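You operate a simulated robot arm through the tools that you are given. There is no shell and no other tool.

You run a simulated robot arm. Do the job below in one go: nothing can be reset, and whatever is moved stays where it is left.

JOB
Change the wash trough's water and give it one dose of cleaner.
Fine: drain it empty, refill to the red line, drain and tap shut, lid shut.

The check looks at the end state, three seconds after you hand in, the way a careful person would. Anything else that was tipped, shoved, dropped, spilled or broken makes it a failure. Lids that push on must go on centred and level and be pressed home; caps that screw on are set level and turned clockwise until they are tight.

ROBOT AND FRAMES
A 7-joint arm with a two-finger parallel gripper, fixed in place. Base frame: the origin is at the foot of the arm, x ahead of it, y to its left, z up; the work surface is at about z = 0.88. Readings come in m, rad, newtons and seconds.
Its first joint turns from -2.897 to 2.897 rad. Payload 4.4 kg.
The tool frame sits at the grasp point between the pads (the TCP): z along the fingers, y along the line on which they close. The tips reach 0.023 m beyond it. Largest opening 0.094 m; finger width 0.038, thickness 0.01; the body of the gripper, 0.054 by 0.096 m, starts 0.039 m behind the TCP.
Orientation is told as [roll, pitch, yaw] about the base's x, y, z axes, in that order, counted from this pose: with the fingers straight down and closing along the base's y, the tool's x points along the base's -x, its y along +y and its z along -z.

CONTROLS
- The arm moves only by the tool nudge_tool. Its argument "plan" is a list of rows, each an object of numbers (a shift or turn left out is 0, a gripper value left out holds the last): "wx", "wy", "wz": the turn, a rotation vector about the tool's x, y, z in rad; "tx", "ty", "tz": the shift along the tool's x, y, z in m; "fingers": the gripper command, from -1 (fully open) to 1 (shut), values between in proportion. In form: [{"wx": .., "wy": .., "wz": .., "tx": .., "ty": .., "tz": .., "fingers": ..}, ...]. A call has 1 to 20 rows; each row is the pose to reach, as a shift and turn from the pose commanded when the call began, along the tool's axes at that moment. Each row takes 0.2 s and may step no farther than 0.05 m and 0.15 rad from the row before; otherwise, or with a gripper value out of range, the whole call is refused. A pose out of reach is approached as far as the arm can. The call stops where the force on the tool passes 80 N (or 10 N more than at its start, if that is more) or the arm is blocked; 0.2 s more then pass. The fingers move at their own pace (about 0.072 m/s each) and stop on an object; they squeeze with about 43 N. The grip force told is the motor's: it shows also when the fingers shut on nothing. Time passes only in rows, and 0.2 s behind the last, so rows that repeat a pose let the fingers close. It gives the time, the measured TCP pose, the force on the tool (base axes), the opening and the grip force at its end, in the units of the frame above (readings bear some noise), with the torque about the TCP (base axes, N m) and any sound that the robot's microphone picked up, and new pictures: "views" is both (left out), scene, wrist or none.
- Cameras (640 x 400 px; columns grow to the right, rows downward): "scene" is fixed at [0.0529, -0.6466, 1.5896]; the picture's right is [0.92, -0.40, 0.00], its down [-0.12, -0.28, -0.95] and it looks along [0.38, 0.87, -0.30] (base axes); focal length 326 px, centre (320, 200). "wrist" rides on the gripper at [0.086, 0.016, -0.075] in the tool frame; the picture's right is [-0.18, 0.98, 0.00], its down [-0.58, -0.11, -0.81] and it looks along [-0.79, -0.15, 0.59] (tool axes); focal length 243 px, centre (320, 200). There is no depth. A picture from a camera that has moved, and an enlarged one, comes with that camera's place and axes in the base frame and with its lens. The place of the scene camera against the robot may be out by one fixed shift of up to 0.012 m in any direction.
- zoom(camera, box): a new picture of the part [left, top, right, bottom] of that camera's present view, enlarged. No time passes.
- sign_off(): hands the job in; it is judged then, once.

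Places have to be worked out from the pictures, the camera data and where the tool is seen. Open the gripper and draw the arm clear of the work before you hand the job in, unless the task says otherwise.

The tools are called after "Emit:" as a command line: name --argument value ..., lists and objects as JSON in quotes. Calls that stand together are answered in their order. nudge_tool: Moves the arm, as the interface text tells. Its arguments: {"type":"object","properties":{"plan":{"type":"array"},"views":{"type":"string","enum":["both","scene","wrist","none"]}},"required":["plan"]} The other tools are called the same way: zoom (camera, box) takes an enlarged picture of a part of a camera's view; sign_off () hands the job in.

At the start:

```text
time: 0.0
eef_pos: [0.5423, 0.583, 1.3496]
tcp_rot: [0.0, 0.0, -0.001]
ft_force: [0.0, 0.0, 0.6]
ft_torque: [-0.02, -0.03, 0.01]
gripper_width: 0.0943
grasp_force: 0.1
```

scene: 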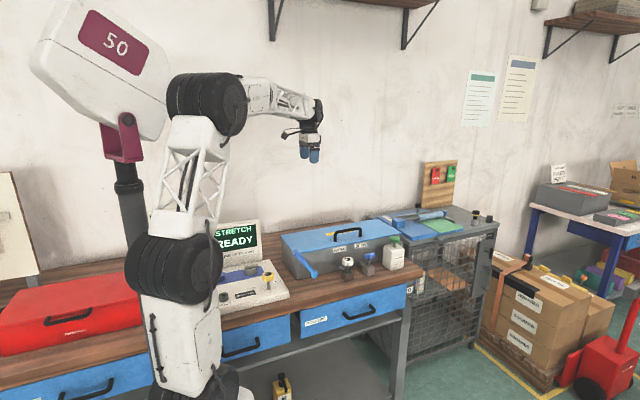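
wrist: 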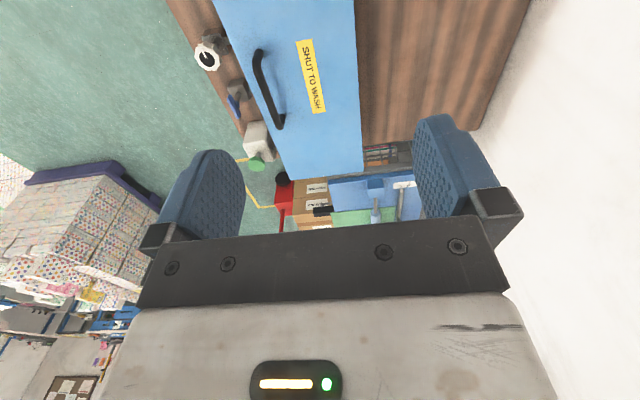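

I see a trough with a blue lid on the bench, some knobs/levers in front of it, and a white bottle with a green cap. I'll zoom in to study each of them before moving.

Emit:
zoom --camera "scene" --box '[260, 200, 420, 300]'

Emit:
zoom --camera "scene" --box '[200, 210, 320, 310]'

Emit:
zoom --camera "wrist" --box '[160, 0, 480, 240]'

Emit:
zoom --camera "scene" --box '[380, 140, 540, 260]'

```text
4.00 times, centred on (340, 250) of scene
camera zoom: at [0.0529, -0.6466, 1.5896], right [0.92, -0.4, 0.0], down [-0.12, -0.28, -0.95], along [0.38, 0.87, -0.3], focal length 1305 px, centre (240, 0)
```

zoom: 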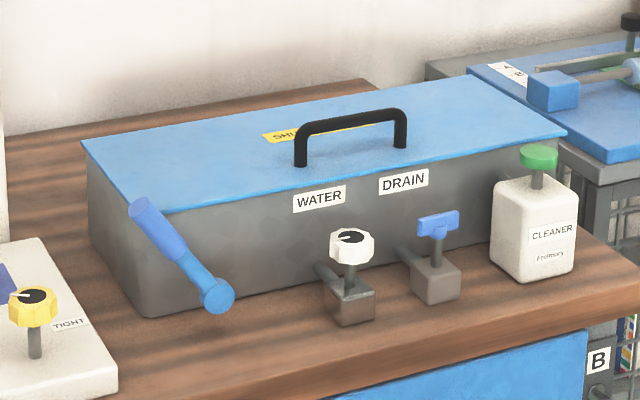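

```text
4.00 times, centred on (260, 260) of scene
camera zoom: at [0.0529, -0.6466, 1.5896], right [0.92, -0.4, 0.0], down [-0.12, -0.28, -0.95], along [0.38, 0.87, -0.3], focal length 1305 px, centre (560, -40)
```

zoom: 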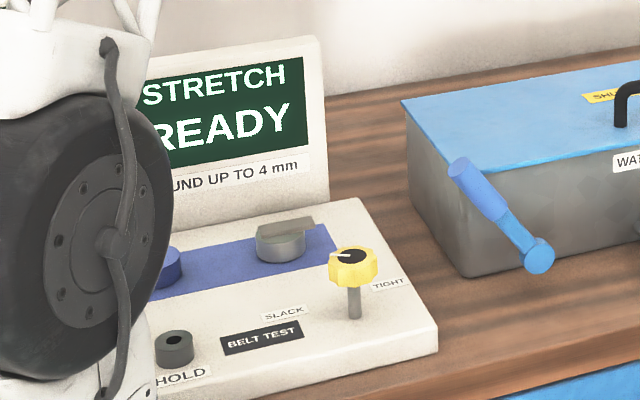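

```text
1.67 times, centred on (320, 120) of wrist
camera zoom: at [0.4563, 0.5984, 1.4238], right [0.18, 0.98, 0.0], down [0.58, -0.11, 0.81], along [0.79, -0.15, -0.59], focal length 404 px, centre (320, 333)
```

zoom: 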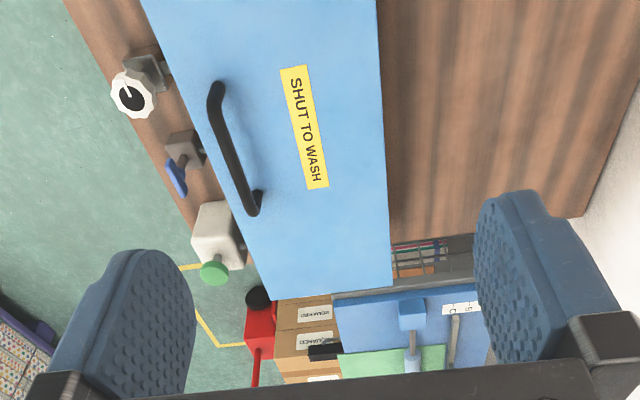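

```text
3.33 times, centred on (460, 200) of scene
camera zoom: at [0.0529, -0.6466, 1.5896], right [0.92, -0.4, 0.0], down [-0.12, -0.28, -0.95], along [0.38, 0.87, -0.3], focal length 1088 px, centre (-147, 200)
```

zoom: 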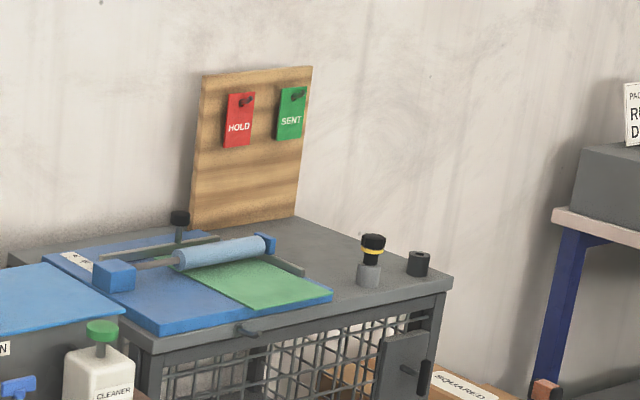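

The trough is roughly x 0.42–0.95, y 0.43–0.65, with the lid top near z≈1.005 and the handle near its front edge; the tap knob is around [0.61, 0.36, 0.98]. I'll swing the wrist camera round to the front, looking +y, for a closer view.

Emit:
nudge_tool --plan '[{"ty": -0.036, "tz": 0.005, "wz": -0.1309, "fingers": -1}, {"ty": -0.072, "tz": 0.01, "wz": -0.2618}, {"ty": -0.108, "tz": 0.015, "wz": -0.3927}, {"ty": -0.144, "tz": 0.02, "wz": -0.5236}, {"ty": -0.18, "tz": 0.025, "wz": -0.6545}, {"ty": -0.216, "tz": 0.03, "wz": -0.7854}, {"ty": -0.252, "tz": 0.035, "wz": -0.9163}, {"ty": -0.288, "tz": 0.04, "wz": -1.0472}, {"ty": -0.324, "tz": 0.045, "wz": -1.1781}, {"ty": -0.36, "tz": 0.05, "wz": -1.309}, {"ty": -0.396, "tz": 0.055, "wz": -1.4399}, {"ty": -0.432, "tz": 0.06, "wz": -1.5708}]'

```text
time: 2.6
eef_pos: [0.5429, 0.1501, 1.2892]
tcp_rot: [0.0, 0.0, 1.573]
ft_force: [0.1, -0.5, 0.9]
ft_torque: [0.05, 0.03, 0.02]
gripper_width: 0.0942
grasp_force: 0.1
camera wrist: at [0.5263, 0.0635, 1.3627], right [-0.98, 0.18, 0.0], down [0.11, 0.58, 0.81], along [0.15, 0.79, -0.59], focal length 243 px, centre (320, 200)
```

scene: 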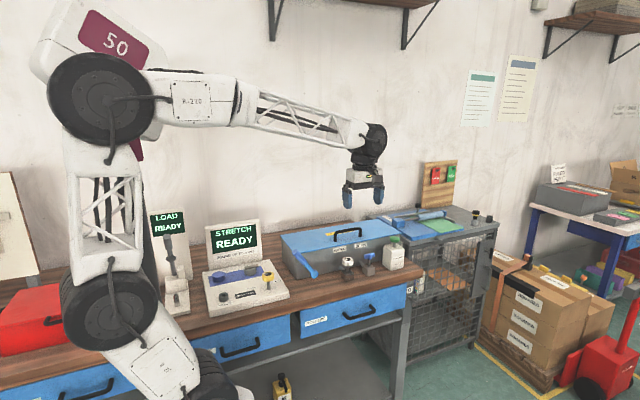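
wrist: 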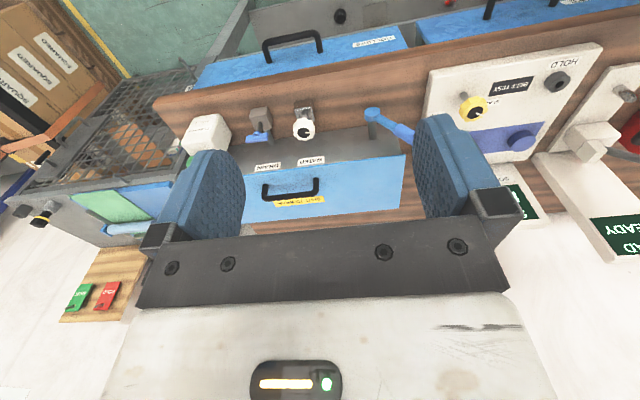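

Emit:
zoom --camera "wrist" --box '[170, 80, 430, 240]'

Emit:
zoom --camera "scene" --box '[330, 225, 410, 285]'

Emit:
zoom --camera "scene" --box '[270, 220, 350, 290]'

```text
2.46 times, centred on (300, 160) of wrist
camera zoom: at [0.5263, 0.0635, 1.3627], right [-0.98, 0.18, 0.0], down [0.11, 0.58, 0.81], along [0.15, 0.79, -0.59], focal length 597 px, centre (369, 298)
```

zoom: 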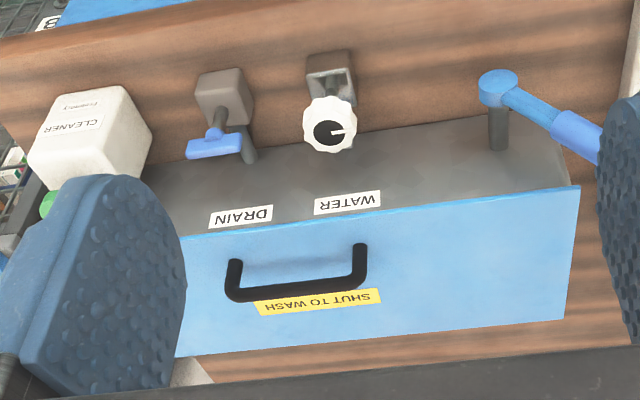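

```text
6.67 times, centred on (370, 255) of scene
camera zoom: at [0.0529, -0.6466, 1.5896], right [0.92, -0.4, 0.0], down [-0.12, -0.28, -0.95], along [0.38, 0.87, -0.3], focal length 2175 px, centre (-13, -167)
```

zoom: 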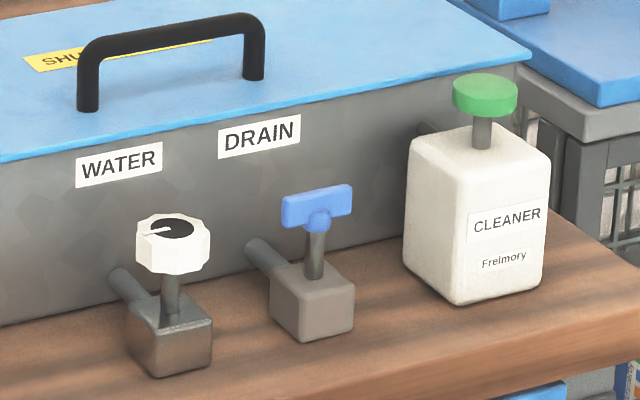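

```text
5.71 times, centred on (310, 255) of scene
camera zoom: at [0.0529, -0.6466, 1.5896], right [0.92, -0.4, 0.0], down [-0.12, -0.28, -0.95], along [0.38, 0.87, -0.3], focal length 1864 px, centre (377, -114)
```

zoom: 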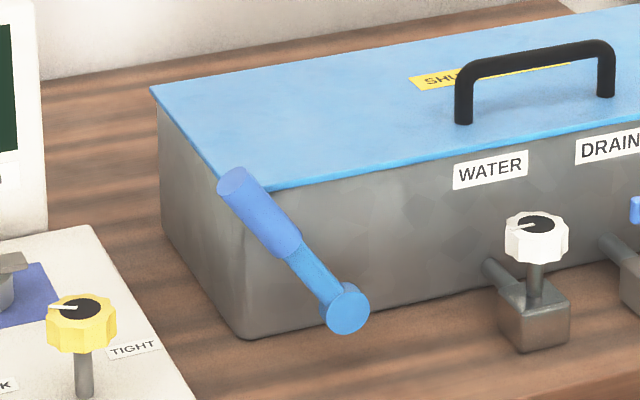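

The T-handle on DRAIN lies across its pipe (shut), the tap pointer points toward -x, and the lid handle runs along x from about 0.61 to 0.735 at y≈0.467, with its bar top near z≈1.045. I'll move above the handle with the fingers closing along y.

Emit:
nudge_tool --plan '[{"tx": -0.026, "ty": -0.011, "tz": 0.008, "wz": 0.131}, {"tx": -0.053, "ty": -0.022, "tz": 0.016, "wz": 0.262}, {"tx": -0.079, "ty": -0.033, "tz": 0.025, "wz": 0.393}, {"tx": -0.106, "ty": -0.043, "tz": 0.033, "wz": 0.524}, {"tx": -0.132, "ty": -0.054, "tz": 0.042, "wz": 0.655}, {"tx": -0.159, "ty": -0.065, "tz": 0.05, "wz": 0.786}, {"tx": -0.185, "ty": -0.076, "tz": 0.058, "wz": 0.917}, {"tx": -0.211, "ty": -0.087, "tz": 0.067, "wz": 1.048}, {"tx": -0.238, "ty": -0.098, "tz": 0.075, "wz": 1.179}, {"tx": -0.264, "ty": -0.108, "tz": 0.083, "wz": 1.31}, {"tx": -0.291, "ty": -0.119, "tz": 0.092, "wz": 1.441}, {"tx": -0.317, "ty": -0.13, "tz": 0.1, "wz": 1.573}]'

```text
time: 5.2
eef_pos: [0.6725, 0.4682, 1.1911]
tcp_rot: [-0.001, -0.001, -0.006]
ft_force: [0.2, 0.5, -1.0]
ft_torque: [-0.01, 0.0, 0.0]
gripper_width: 0.094
grasp_force: 0.1
camera wrist: at [0.5868, 0.4842, 1.2643], right [0.19, 0.98, 0.0], down [0.58, -0.11, 0.81], along [0.79, -0.15, -0.59], focal length 243 px, centre (320, 200)
```

scene: 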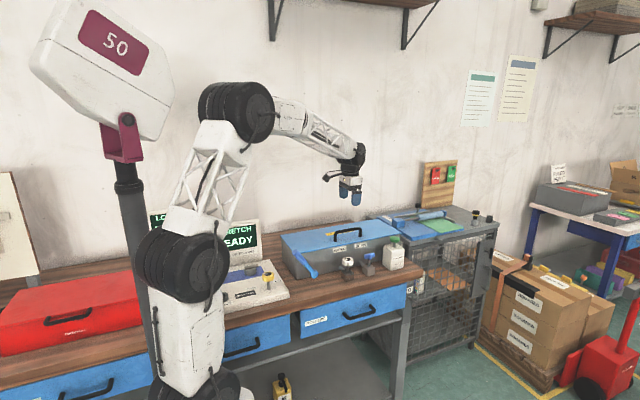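
wrist: 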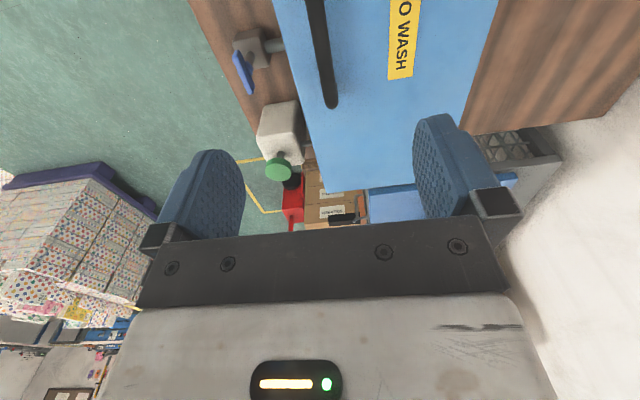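

The handle bar is centred under the tool at y≈0.469, which matches. I'll descend most of the way and check again.

Emit:
nudge_tool --plan '[{"tz": 0.04}, {"tz": 0.08}, {"tz": 0.11}, {"tz": 0.13}, {"tz": 0.13}]'

Emit:
zoom --camera "scene" --box '[290, 190, 418, 270]'

```text
time: 6.4
eef_pos: [0.6722, 0.468, 1.06]
tcp_rot: [0.001, -0.001, -0.004]
ft_force: [0.3, -0.6, 0.0]
ft_torque: [-0.01, 0.02, -0.01]
gripper_width: 0.094
grasp_force: 0.1
camera wrist: at [0.5868, 0.4841, 1.1338], right [0.19, 0.98, 0.0], down [0.58, -0.11, 0.81], along [0.79, -0.15, -0.59], focal length 243 px, centre (320, 200)
```

scene: 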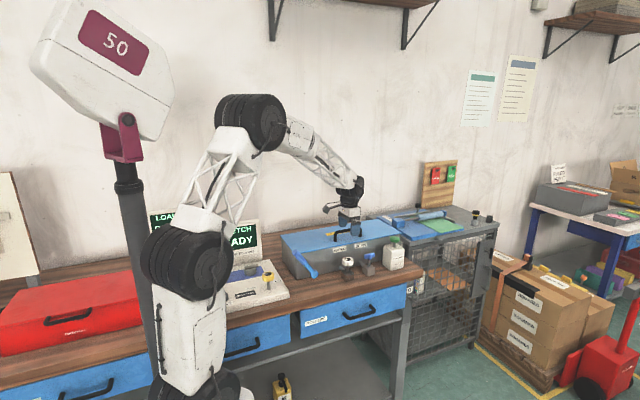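
wrist: 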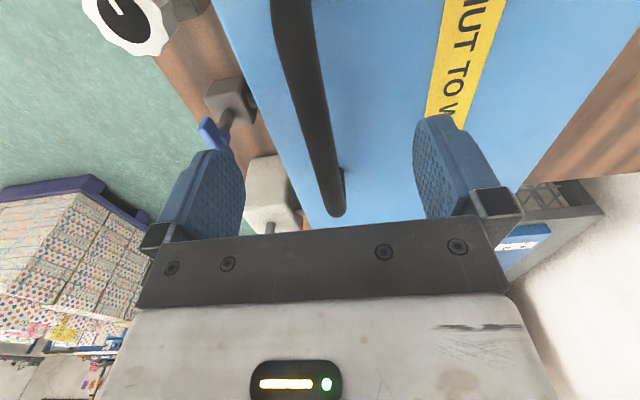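

```text
5.00 times, centred on (354, 230) of scene
camera zoom: at [0.0529, -0.6466, 1.5896], right [0.92, -0.4, 0.0], down [-0.12, -0.28, -0.95], along [0.38, 0.87, -0.3], focal length 1631 px, centre (150, 50)
```

zoom: 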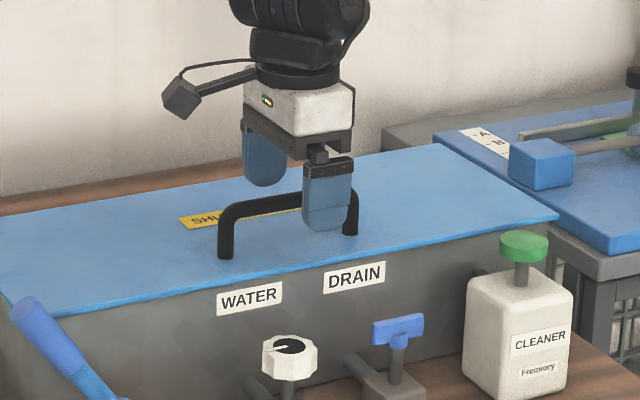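

The bar sits centred between the open fingers, with tips about level with its top. I'll lower a further 18 mm and close on it.

Emit:
nudge_tool --plan '[{"tz": 0.01}, {"tz": 0.018}, {"tz": 0.018, "fingers": 1}, {"tz": 0.018, "fingers": 1}, {"tz": 0.018, "fingers": 1}, {"tz": 0.018, "fingers": 1}]'

Emit:
zoom --camera "scene" --box '[290, 190, 418, 270]'

```text
time: 7.8
eef_pos: [0.6722, 0.4695, 1.0418]
tcp_rot: [0.002, -0.002, -0.001]
ft_force: [12.0, 56.4, -10.8]
ft_torque: [-0.01, -0.31, 0.32]
gripper_width: 0.0137
grasp_force: 44.9
camera wrist: at [0.5865, 0.4855, 1.1158], right [0.19, 0.98, 0.0], down [0.58, -0.11, 0.81], along [0.79, -0.15, -0.59], focal length 243 px, centre (320, 200)
```

scene: 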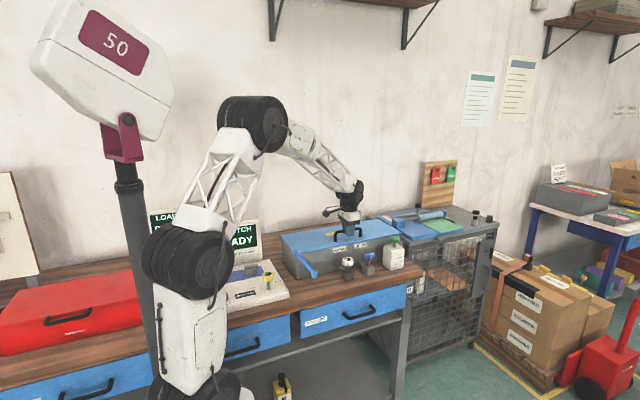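
wrist: 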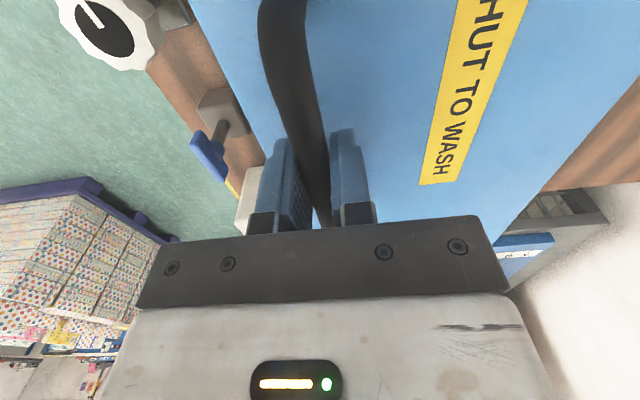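

```text
5.00 times, centred on (354, 230) of scene
camera zoom: at [0.0529, -0.6466, 1.5896], right [0.92, -0.4, 0.0], down [-0.12, -0.28, -0.95], along [0.38, 0.87, -0.3], focal length 1631 px, centre (150, 50)
```

zoom: 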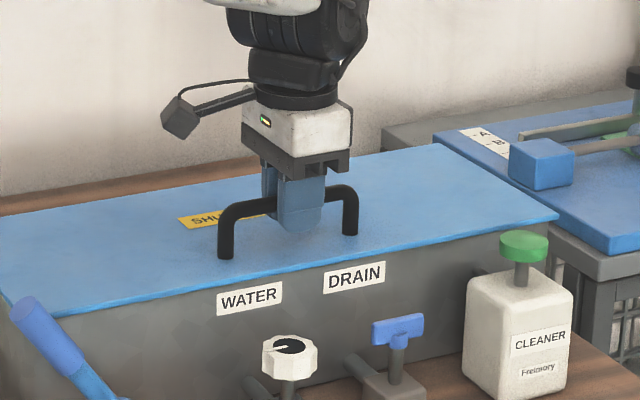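

The grip holds the bar (width 13.7 mm), with a sideways load of 56 N, so the bar sits a few mm further +y than the tool. I'll relieve that and raise the handle slightly along an arc about a rear hinge guessed at y≈0.62, z≈1.0.

Emit:
nudge_tool --plan '[{"ty": 0.002, "tz": 0.0}, {"ty": 0.003, "tz": 0.0}, {"ty": 0.005, "tz": -0.0073}, {"ty": 0.0074, "tz": -0.0146}, {"ty": 0.0074, "tz": -0.0146}]'

Emit:
zoom --camera "scene" --box '[270, 190, 418, 280]'

```text
time: 9.0
eef_pos: [0.6728, 0.4748, 1.0556]
tcp_rot: [-0.001, -0.001, -0.003]
ft_force: [1.8, -2.6, -7.0]
ft_torque: [-0.14, 1.29, 0.61]
gripper_width: 0.0137
grasp_force: 45.2
camera wrist: at [0.5866, 0.4904, 1.1302], right [0.19, 0.98, 0.0], down [0.58, -0.11, 0.81], along [0.79, -0.15, -0.59], focal length 243 px, centre (320, 200)
```

scene: 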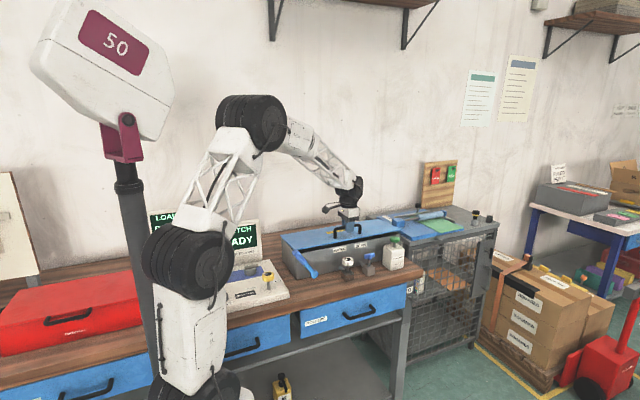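
wrist: 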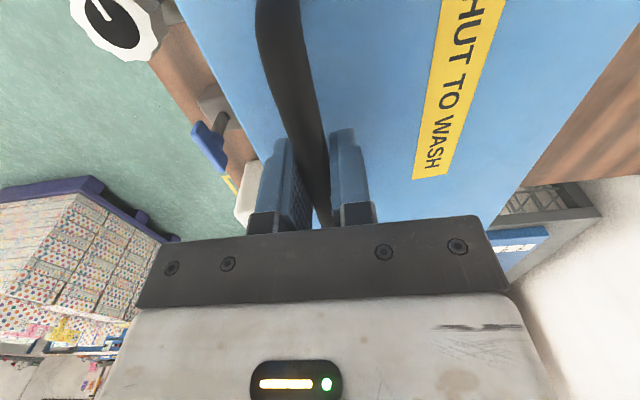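

```text
4.32 times, centred on (344, 235) of scene
camera zoom: at [0.0529, -0.6466, 1.5896], right [0.92, -0.4, 0.0], down [-0.12, -0.28, -0.95], along [0.38, 0.87, -0.3], focal length 1411 px, centre (216, 49)
```

zoom: 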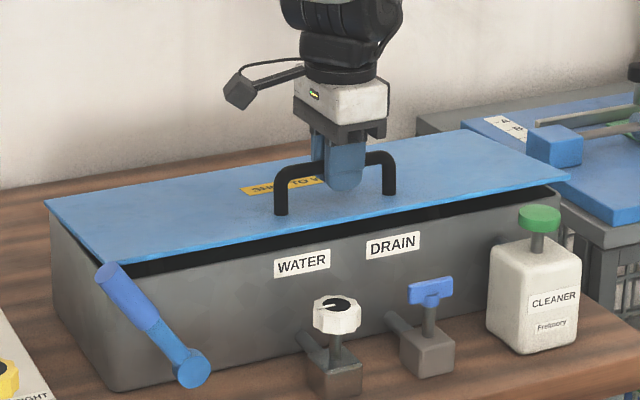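

The lid is hinged at the rear and opens along that arc at only about 7 N. I'll carry on to about 0.8 rad open, tilting the gripper back a little as it goes.

Emit:
nudge_tool --plan '[{"ty": 0.0059, "tz": -0.0142, "wx": 0.033}, {"ty": 0.0132, "tz": -0.0276, "wx": 0.067}, {"ty": 0.0217, "tz": -0.0403, "wx": 0.1}, {"ty": 0.0315, "tz": -0.0521, "wx": 0.133}, {"ty": 0.0424, "tz": -0.0627, "wx": 0.167}, {"ty": 0.0543, "tz": -0.0724, "wx": 0.2}, {"ty": 0.0671, "tz": -0.0807, "wx": 0.233}, {"ty": 0.0671, "tz": -0.0807, "wx": 0.233}]'

Emit:
zoom --camera "scene" --box '[270, 180, 430, 280]'

```text
time: 10.8
eef_pos: [0.6729, 0.5413, 1.1388]
tcp_rot: [-0.232, -0.002, -0.004]
ft_force: [-7.2, -19.3, 25.7]
ft_torque: [-0.1, 0.14, 0.56]
gripper_width: 0.0136
grasp_force: 45.0
camera wrist: at [0.5865, 0.5745, 1.2069], right [0.19, 0.96, -0.23], down [0.58, 0.08, 0.81], along [0.79, -0.28, -0.54], focal length 243 px, centre (320, 200)
```

scene: 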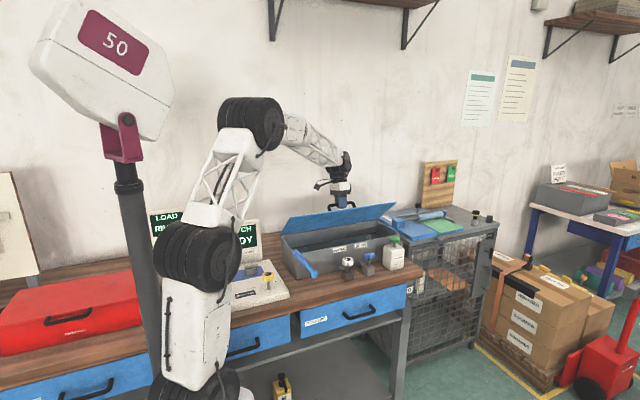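
wrist: 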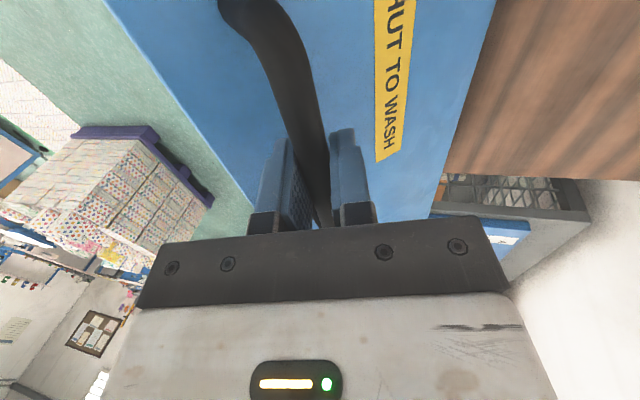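

```text
4.00 times, centred on (350, 230) of scene
camera zoom: at [0.0529, -0.6466, 1.5896], right [0.92, -0.4, 0.0], down [-0.12, -0.28, -0.95], along [0.38, 0.87, -0.3], focal length 1305 px, centre (200, 80)
```

zoom: 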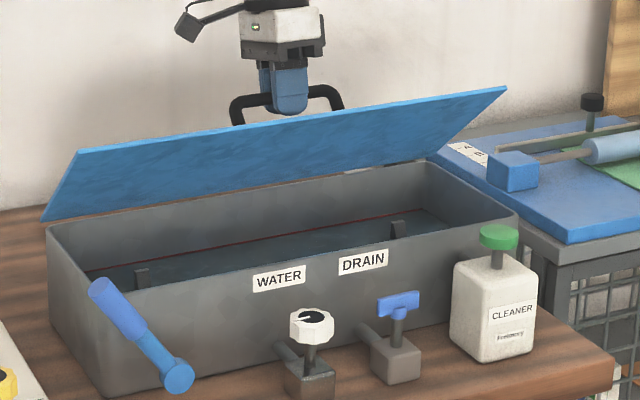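

The lid is about 46° open, and inside I can see water and a red line on the back wall. The load is a small outward pull of about 32 N, so I'll adjust the hinge estimate by 1 mm and continue to about 1.3 rad.

Emit:
nudge_tool --plan '[{"ty": 0.011, "tz": -0.0108, "wx": 0.04}, {"ty": 0.0235, "tz": -0.0196, "wx": 0.08}, {"ty": 0.0368, "tz": -0.0272, "wx": 0.12}, {"ty": 0.0509, "tz": -0.0334, "wx": 0.16}, {"ty": 0.0654, "tz": -0.0382, "wx": 0.2}, {"ty": 0.0654, "tz": -0.0382, "wx": 0.2}]'

Emit:
zoom --camera "scene" --box '[270, 180, 430, 280]'

```text
time: 12.2
eef_pos: [0.6729, 0.614, 1.1617]
tcp_rot: [-0.433, -0.003, -0.004]
ft_force: [1.8, -6.7, 37.7]
ft_torque: [-0.07, 0.52, 0.42]
gripper_width: 0.0136
grasp_force: 45.0
camera wrist: at [0.5866, 0.6604, 1.221], right [0.19, 0.89, -0.41], down [0.58, 0.24, 0.78], along [0.79, -0.38, -0.47], focal length 243 px, centre (320, 200)
```

scene: 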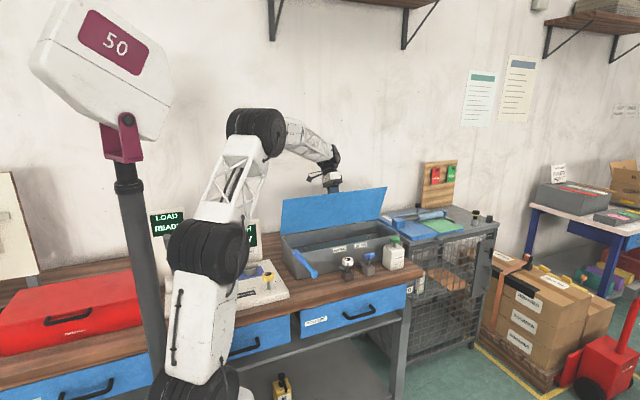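
wrist: 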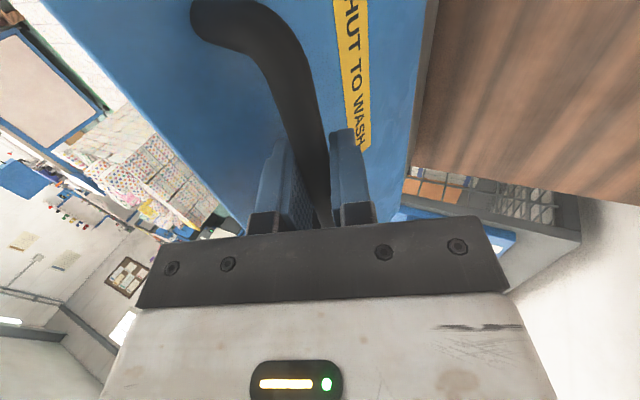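

```text
4.00 times, centred on (350, 230) of scene
camera zoom: at [0.0529, -0.6466, 1.5896], right [0.92, -0.4, 0.0], down [-0.12, -0.28, -0.95], along [0.38, 0.87, -0.3], focal length 1305 px, centre (200, 80)
```

zoom: 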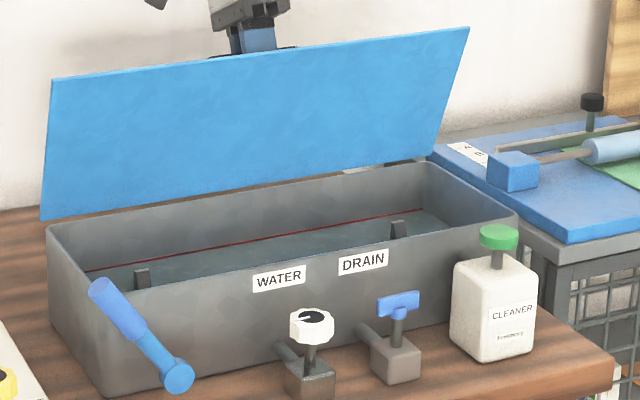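

The lid is about 75° open and the inside now shows clearly. The bar is pushing up on the tool at about 38 N, so I'll raise the arc 2 mm and carry the lid just past vertical.

Emit:
nudge_tool --plan '[{"ty": 0.0, "tz": -0.001, "wx": 0.0}, {"ty": 0.013, "tz": -0.0077, "wx": 0.04}, {"ty": 0.0277, "tz": -0.0125, "wx": 0.08}, {"ty": 0.0429, "tz": -0.0158, "wx": 0.12}, {"ty": 0.0506, "tz": -0.0168, "wx": 0.14}, {"ty": 0.0583, "tz": -0.0178, "wx": 0.16}, {"ty": 0.0583, "tz": -0.0178, "wx": 0.16}]'

Emit:
zoom --camera "scene" --box '[270, 180, 430, 280]'

```text
time: 13.1
eef_pos: [0.6722, 0.6431, 1.1599]
tcp_rot: [-0.53, 0.004, -0.008]
ft_force: [-22.8, -43.4, 12.2]
ft_torque: [0.04, 1.05, 0.38]
gripper_width: 0.0138
grasp_force: 45.0
stopped in row 4: the force on the tool passed its limit at 103 N (the readings are from after the stop); the commanded pose is now the measured one
camera wrist: at [0.5875, 0.6948, 1.2151], right [0.19, 0.85, -0.5], down [0.59, 0.31, 0.75], along [0.79, -0.43, -0.44], focal length 243 px, centre (320, 200)
```

scene: 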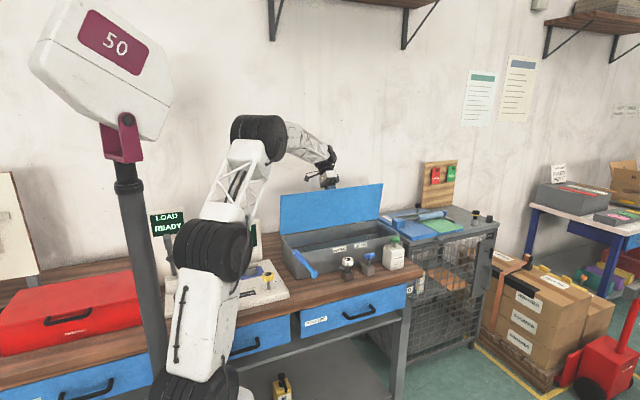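
wrist: 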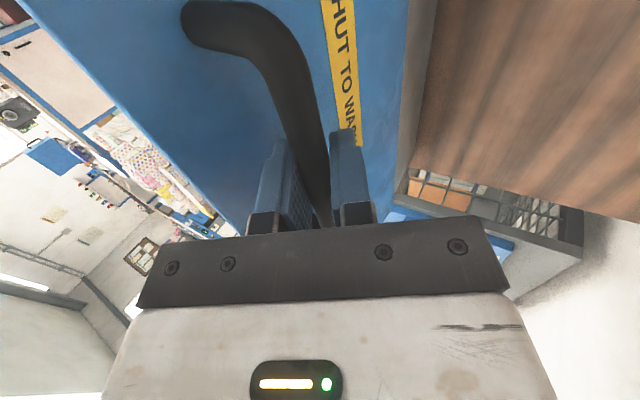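

```text
4.00 times, centred on (350, 230) of scene
camera zoom: at [0.0529, -0.6466, 1.5896], right [0.92, -0.4, 0.0], down [-0.12, -0.28, -0.95], along [0.38, 0.87, -0.3], focal length 1305 px, centre (200, 80)
```

zoom: 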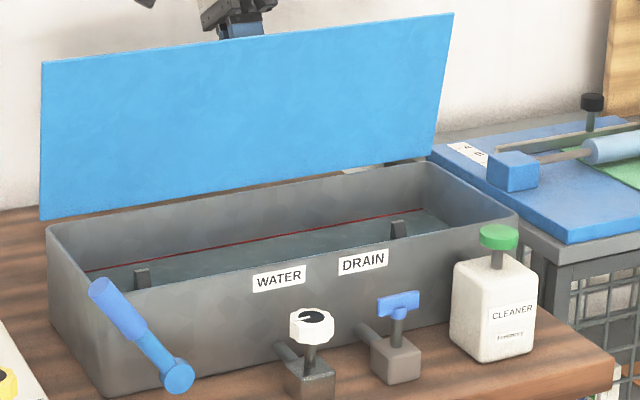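

The call stopped at about 85° open with 103 N on the tool, which looks like the hinge reaching its stop. I'll ease off and open the fingers just a little, still caging the bar, to see if the lid stays up by itself.

Emit:
nudge_tool --plan '[{"ty": -0.001, "fingers": 1}, {"ty": -0.001, "fingers": 0.6}, {"ty": -0.001, "fingers": 0.45}, {"ty": -0.001, "fingers": 0.45}, {"ty": -0.001, "fingers": 0.45}]'

Emit:
zoom --camera "wrist" --box '[160, 0, 480, 240]'

Emit:
zoom --camera "scene" --box '[270, 180, 430, 280]'

```text
time: 14.3
eef_pos: [0.6729, 0.6452, 1.1588]
tcp_rot: [-0.53, 0.002, -0.007]
ft_force: [-0.3, -0.4, -0.4]
ft_torque: [0.0, 0.01, 0.0]
gripper_width: 0.0258
grasp_force: 0.1
camera wrist: at [0.5873, 0.696, 1.2142], right [0.19, 0.85, -0.5], down [0.59, 0.31, 0.75], along [0.79, -0.43, -0.44], focal length 243 px, centre (320, 200)
```

scene: 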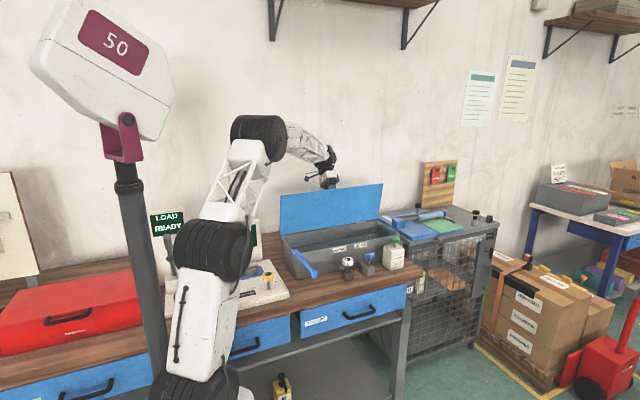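
wrist: 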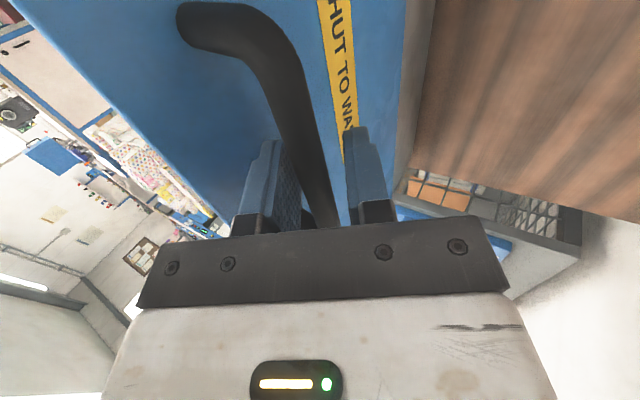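

```text
1.67 times, centred on (320, 120) of wrist
camera zoom: at [0.5873, 0.696, 1.2142], right [0.19, 0.85, -0.5], down [0.59, 0.31, 0.75], along [0.79, -0.43, -0.44], focal length 404 px, centre (320, 333)
```

zoom: 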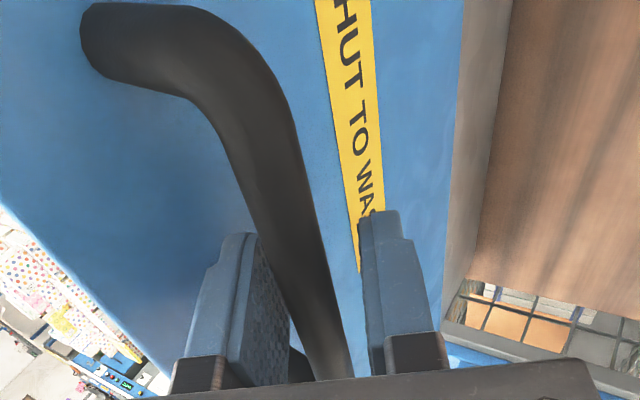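

```text
4.00 times, centred on (350, 230) of scene
camera zoom: at [0.0529, -0.6466, 1.5896], right [0.92, -0.4, 0.0], down [-0.12, -0.28, -0.95], along [0.38, 0.87, -0.3], focal length 1305 px, centre (200, 80)
```

zoom: 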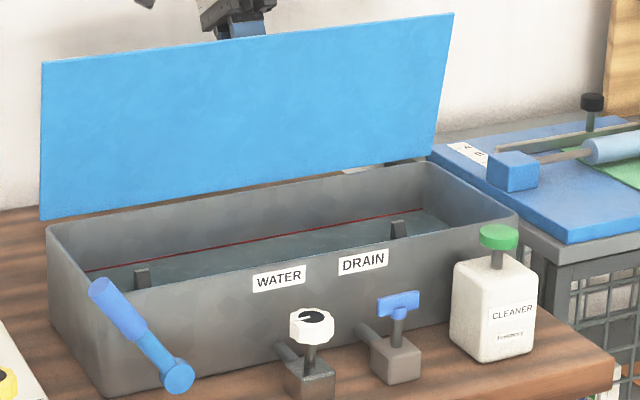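

With the fingers slightly open there's no force, but the bar looks close to the front finger and could be leaning on it lightly. I'll shift 7 mm forward to see whether the lid follows.

Emit:
nudge_tool --plan '[{"ty": -0.003}, {"ty": -0.006}, {"ty": -0.007}, {"ty": -0.007}, {"ty": -0.007}]' --views "wrist"

Emit:
zoom --camera "wrist" --box '[160, 0, 480, 240]'

Emit:
zoom --camera "scene" --box '[270, 180, 430, 280]'

```text
time: 15.5
eef_pos: [0.6731, 0.6373, 1.1615]
tcp_rot: [-0.528, 0.003, -0.007]
ft_force: [-0.1, 0.3, 0.1]
ft_torque: [-0.02, 0.01, -0.02]
gripper_width: 0.0259
grasp_force: 0.1
camera wrist: at [0.5872, 0.6897, 1.2179], right [0.19, 0.85, -0.5], down [0.59, 0.31, 0.75], along [0.79, -0.43, -0.44], focal length 243 px, centre (320, 200)
```

wrist: 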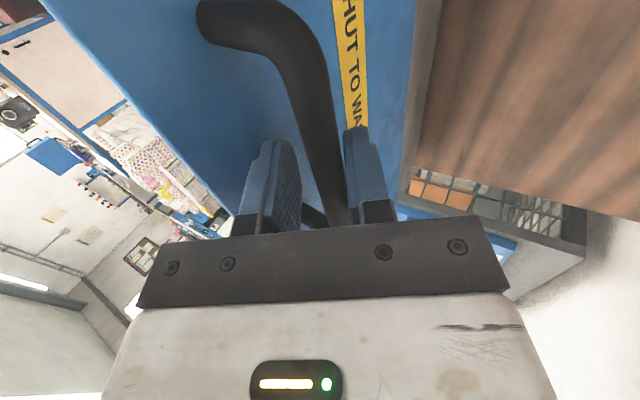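

```text
1.67 times, centred on (320, 120) of wrist
camera zoom: at [0.5872, 0.6897, 1.2179], right [0.19, 0.85, -0.5], down [0.59, 0.31, 0.75], along [0.79, -0.43, -0.44], focal length 404 px, centre (320, 333)
```

zoom: 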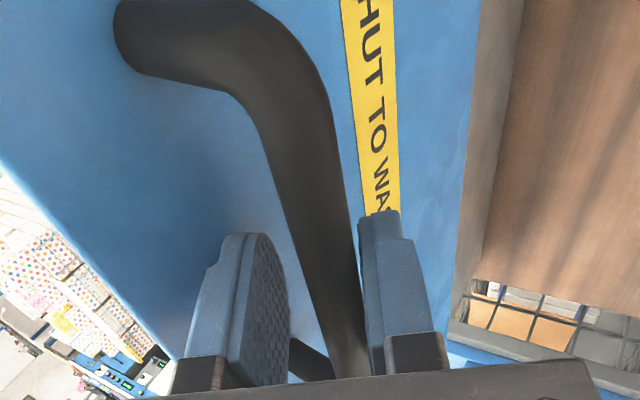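

```text
4.00 times, centred on (350, 230) of scene
camera zoom: at [0.0529, -0.6466, 1.5896], right [0.92, -0.4, 0.0], down [-0.12, -0.28, -0.95], along [0.38, 0.87, -0.3], focal length 1305 px, centre (200, 80)
```

zoom: 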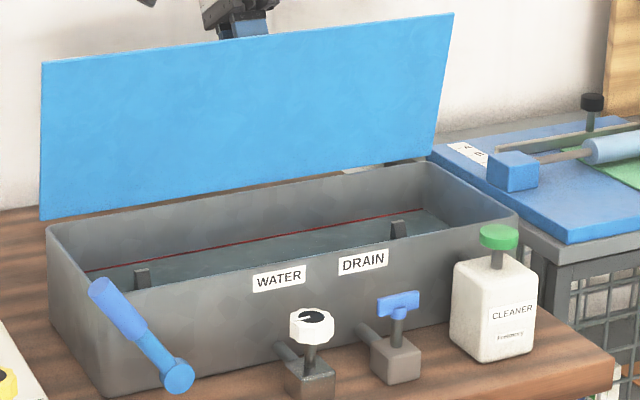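

The lid stands by itself: the bar is now against the rear finger and the lid didn't follow. I'll back the gripper off the handle along its own axis, clear of the lid.

Emit:
nudge_tool --plan '[{"ty": 0.004, "tz": 0.0}, {"ty": 0.0045, "tz": -0.015}, {"ty": 0.0045, "tz": -0.04}, {"ty": 0.0045, "tz": -0.08}, {"ty": 0.0045, "tz": -0.12}, {"ty": 0.0045, "tz": -0.16}]'

Emit:
zoom --camera "scene" --box '[270, 180, 430, 280]'

```text
time: 16.9
eef_pos: [0.6738, 0.7232, 1.2989]
tcp_rot: [-0.529, 0.003, -0.005]
ft_force: [-0.5, 0.0, 0.1]
ft_torque: [0.0, 0.01, 0.03]
gripper_width: 0.0258
grasp_force: 0.1
camera wrist: at [0.5881, 0.7745, 1.3543], right [0.19, 0.85, -0.5], down [0.59, 0.31, 0.75], along [0.79, -0.43, -0.44], focal length 243 px, centre (320, 200)
```

scene: 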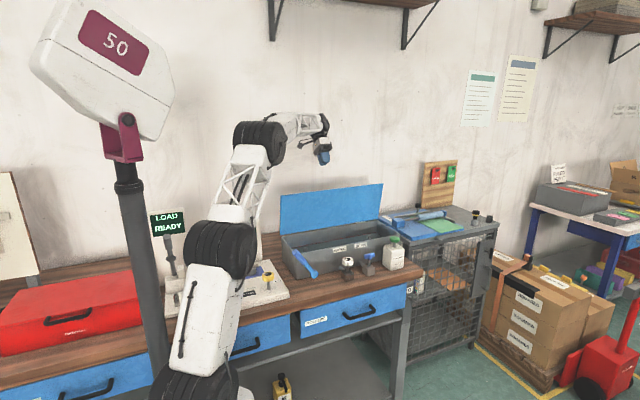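
wrist: 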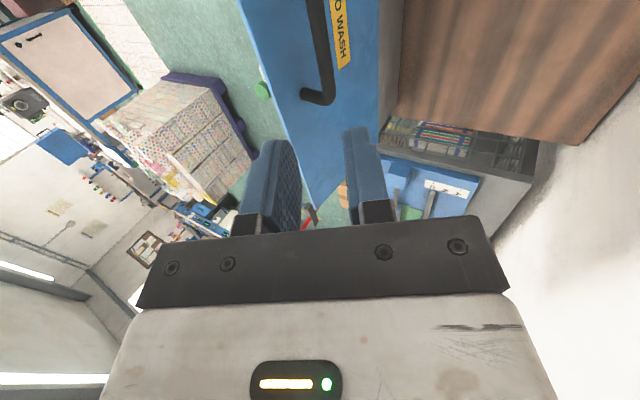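

```text
4.00 times, centred on (350, 230) of scene
camera zoom: at [0.0529, -0.6466, 1.5896], right [0.92, -0.4, 0.0], down [-0.12, -0.28, -0.95], along [0.38, 0.87, -0.3], focal length 1305 px, centre (200, 80)
```

zoom: 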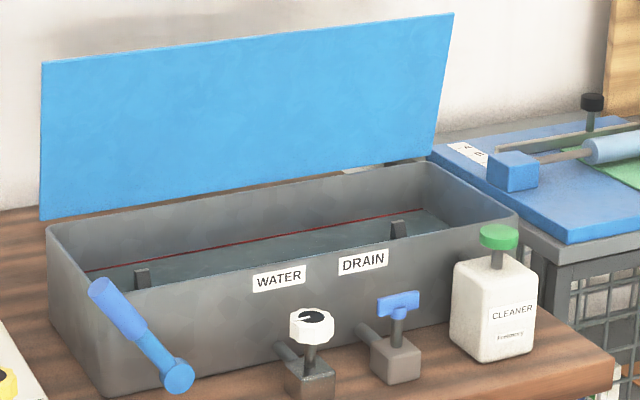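

The lid is holding open. I'll look closely at the water and the red line before moving on to the drain.

Emit:
zoom --camera "scene" --box '[280, 225, 344, 265]'

Emit:
zoom --camera "scene" --box '[340, 215, 404, 255]'

```text
10.00 times, centred on (312, 245) of scene
camera zoom: at [0.0529, -0.6466, 1.5896], right [0.92, -0.4, 0.0], down [-0.12, -0.28, -0.95], along [0.38, 0.87, -0.3], focal length 3262 px, centre (400, -250)
```

zoom: 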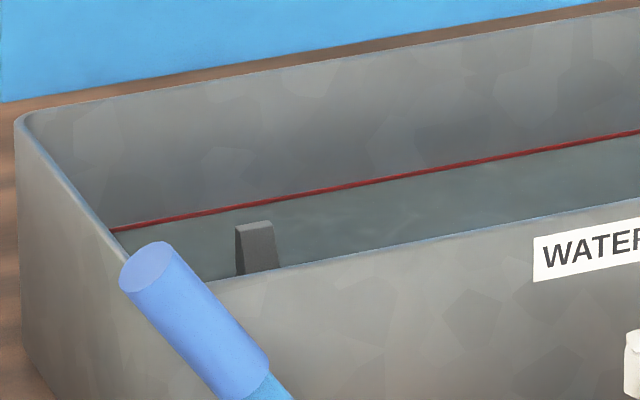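

```text
10.00 times, centred on (372, 235) of scene
camera zoom: at [0.0529, -0.6466, 1.5896], right [0.92, -0.4, 0.0], down [-0.12, -0.28, -0.95], along [0.38, 0.87, -0.3], focal length 3262 px, centre (-200, -150)
```

zoom: 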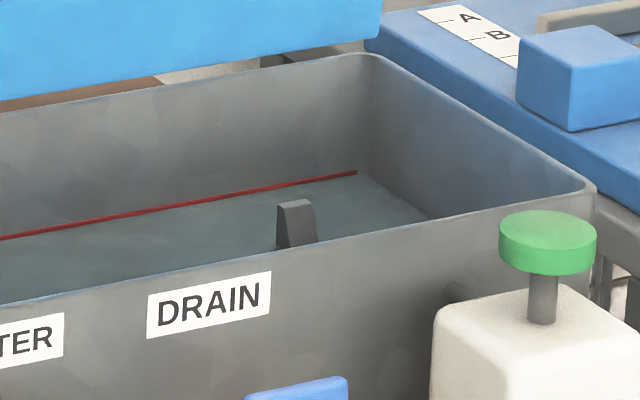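

The old water sits right at the red line, which gives me a good visual reference for the refill. I'll move back over the lid at height, straightening the tool, to above the drain handle at about [0.714, 0.364].

Emit:
nudge_tool --plan '[{"tx": -0.004, "ty": -0.031, "tz": 0.0181, "wx": -0.053}, {"tx": -0.008, "ty": -0.062, "tz": 0.0362, "wx": -0.106}, {"tx": -0.012, "ty": -0.093, "tz": 0.0543, "wx": -0.159}, {"tx": -0.016, "ty": -0.124, "tz": 0.0724, "wx": -0.212}, {"tx": -0.02, "ty": -0.155, "tz": 0.0905, "wx": -0.265}, {"tx": -0.024, "ty": -0.186, "tz": 0.1086, "wx": -0.318}, {"tx": -0.028, "ty": -0.217, "tz": 0.1267, "wx": -0.371}, {"tx": -0.032, "ty": -0.248, "tz": 0.1448, "wx": -0.424}, {"tx": -0.036, "ty": -0.279, "tz": 0.1629, "wx": -0.477}, {"tx": -0.04, "ty": -0.31, "tz": 0.181, "wx": -0.53, "fingers": -0.3}]'

```text
time: 19.1
eef_pos: [0.7122, 0.363, 1.2989]
tcp_rot: [0.0, 0.004, -0.003]
ft_force: [0.2, -0.5, -0.2]
ft_torque: [0.01, 0.02, 0.03]
gripper_width: 0.0613
grasp_force: 0.0
camera wrist: at [0.6259, 0.3798, 1.3716], right [0.19, 0.98, 0.0], down [0.58, -0.11, 0.8], along [0.79, -0.15, -0.59], focal length 243 px, centre (320, 200)
```

scene: 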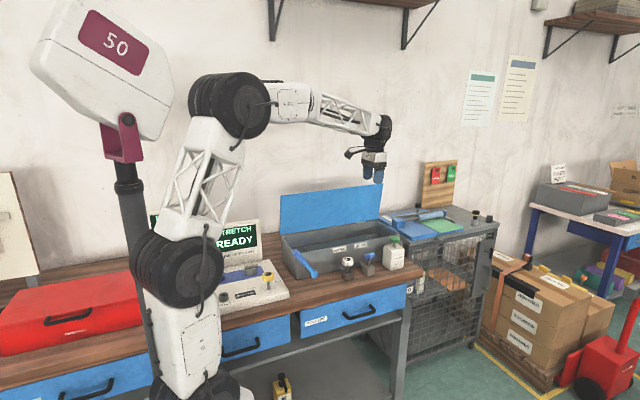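
wrist: 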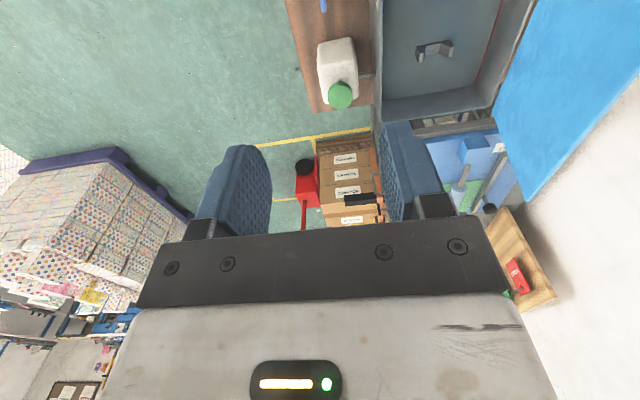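

The tool is over the drain handle. I'll descend to z≈1.06 and check the alignment with both cameras.

Emit:
nudge_tool --plan '[{"tz": 0.045}, {"tz": 0.09}, {"tz": 0.135}, {"tz": 0.18}, {"tz": 0.22, "tx": -0.002, "ty": 0.001}, {"tz": 0.24, "tx": -0.002, "ty": 0.001}, {"tz": 0.24, "tx": -0.002, "ty": 0.001}]'

Emit:
zoom --camera "scene" --box '[330, 210, 410, 260]'

Emit:
zoom --camera "wrist" --box '[160, 0, 480, 240]'

```text
time: 20.7
eef_pos: [0.7129, 0.364, 1.0579]
tcp_rot: [0.001, 0.002, -0.008]
ft_force: [-0.6, -0.2, -0.2]
ft_torque: [-0.02, 0.0, -0.02]
gripper_width: 0.061
grasp_force: 0.1
camera wrist: at [0.627, 0.3809, 1.1323], right [0.19, 0.98, 0.0], down [0.58, -0.11, 0.8], along [0.79, -0.15, -0.59], focal length 243 px, centre (320, 200)
```

scene: 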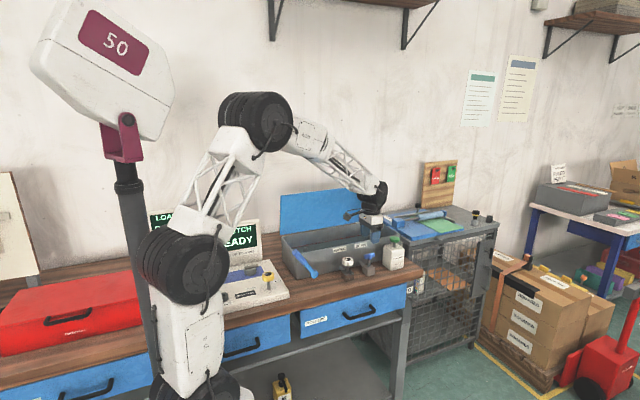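
wrist: 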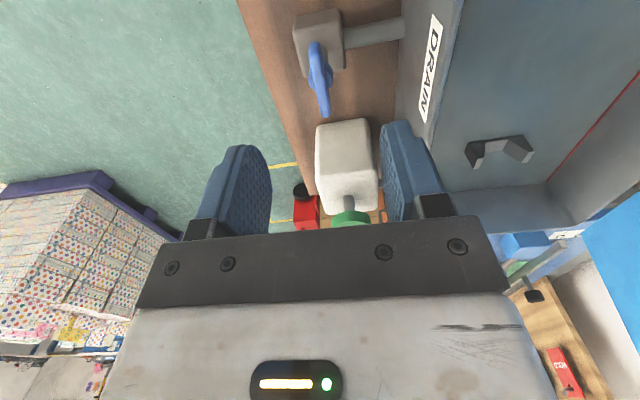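

```text
8.00 times, centred on (370, 235) of scene
camera zoom: at [0.0529, -0.6466, 1.5896], right [0.92, -0.4, 0.0], down [-0.12, -0.28, -0.95], along [0.38, 0.87, -0.3], focal length 2610 px, centre (-80, -80)
```

zoom: 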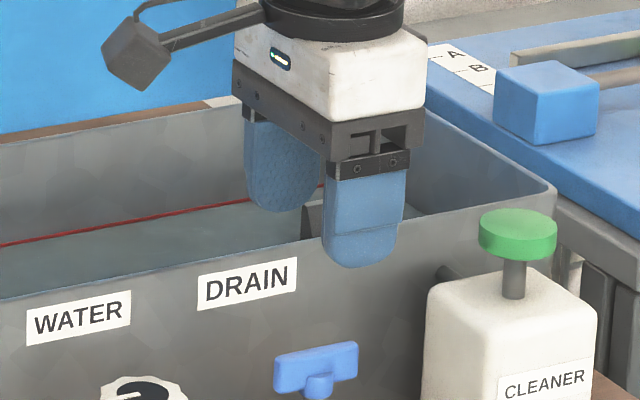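

```text
1.67 times, centred on (320, 120) of wrist
camera zoom: at [0.627, 0.3809, 1.1323], right [0.19, 0.98, 0.0], down [0.58, -0.11, 0.8], along [0.79, -0.15, -0.59], focal length 404 px, centre (320, 333)
```

zoom: 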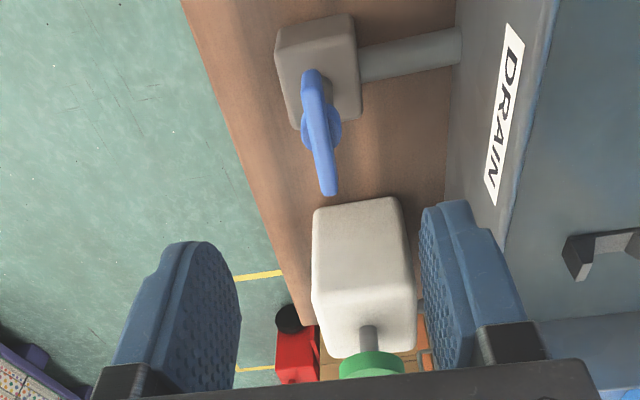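

The T-bar lies along x, centred at about [0.712, 0.365], directly under the tool. I'll descend to z≈0.971 and close on it.

Emit:
nudge_tool --plan '[{"tz": 0.03, "ty": 0.001}, {"tz": 0.06, "ty": 0.001}, {"tz": 0.08, "ty": 0.001}, {"tz": 0.087, "ty": 0.001}, {"tz": 0.087, "ty": 0.001, "fingers": 1}, {"tz": 0.087, "ty": 0.001, "fingers": 1}, {"tz": 0.087, "ty": 0.001, "fingers": 1}, {"tz": 0.087, "ty": 0.001, "fingers": 1}]'

Emit:
zoom --camera "scene" --box '[330, 225, 410, 275]'

```text
time: 22.5
eef_pos: [0.713, 0.3645, 0.9706]
tcp_rot: [0.0, 0.003, -0.006]
ft_force: [-1.5, -27.7, 0.4]
ft_torque: [-0.86, 0.0, -0.06]
gripper_width: 0.0175
grasp_force: 45.3
camera wrist: at [0.6268, 0.3812, 1.0451], right [0.19, 0.98, 0.0], down [0.58, -0.11, 0.8], along [0.79, -0.15, -0.59], focal length 243 px, centre (320, 200)
```

scene: 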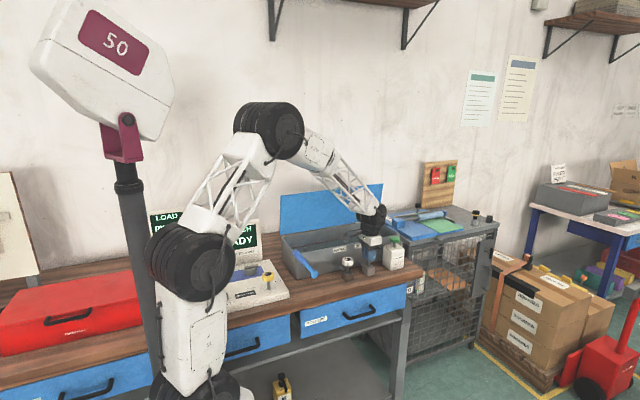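
wrist: 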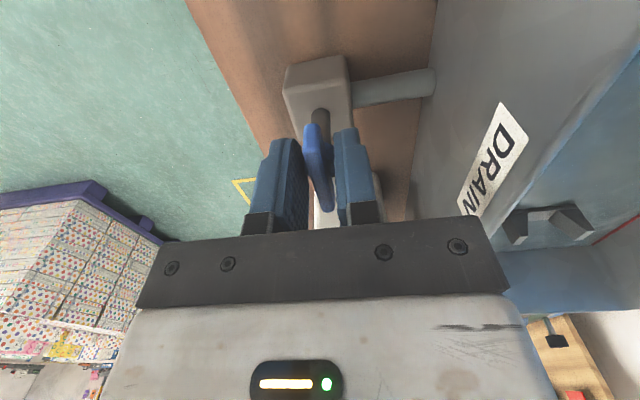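

```text
8.00 times, centred on (370, 250) of scene
camera zoom: at [0.0529, -0.6466, 1.5896], right [0.92, -0.4, 0.0], down [-0.12, -0.28, -0.95], along [0.38, 0.87, -0.3], focal length 2610 px, centre (-80, -200)
```

zoom: 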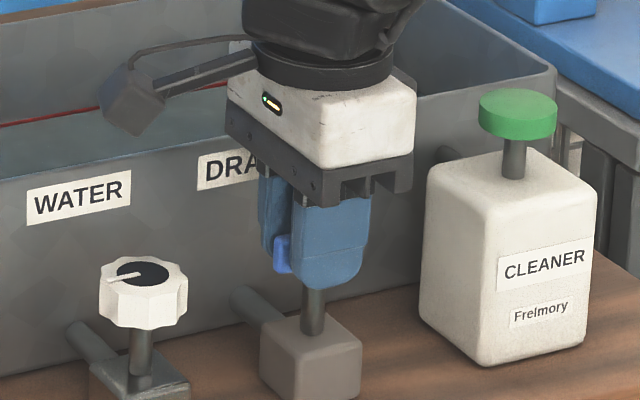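

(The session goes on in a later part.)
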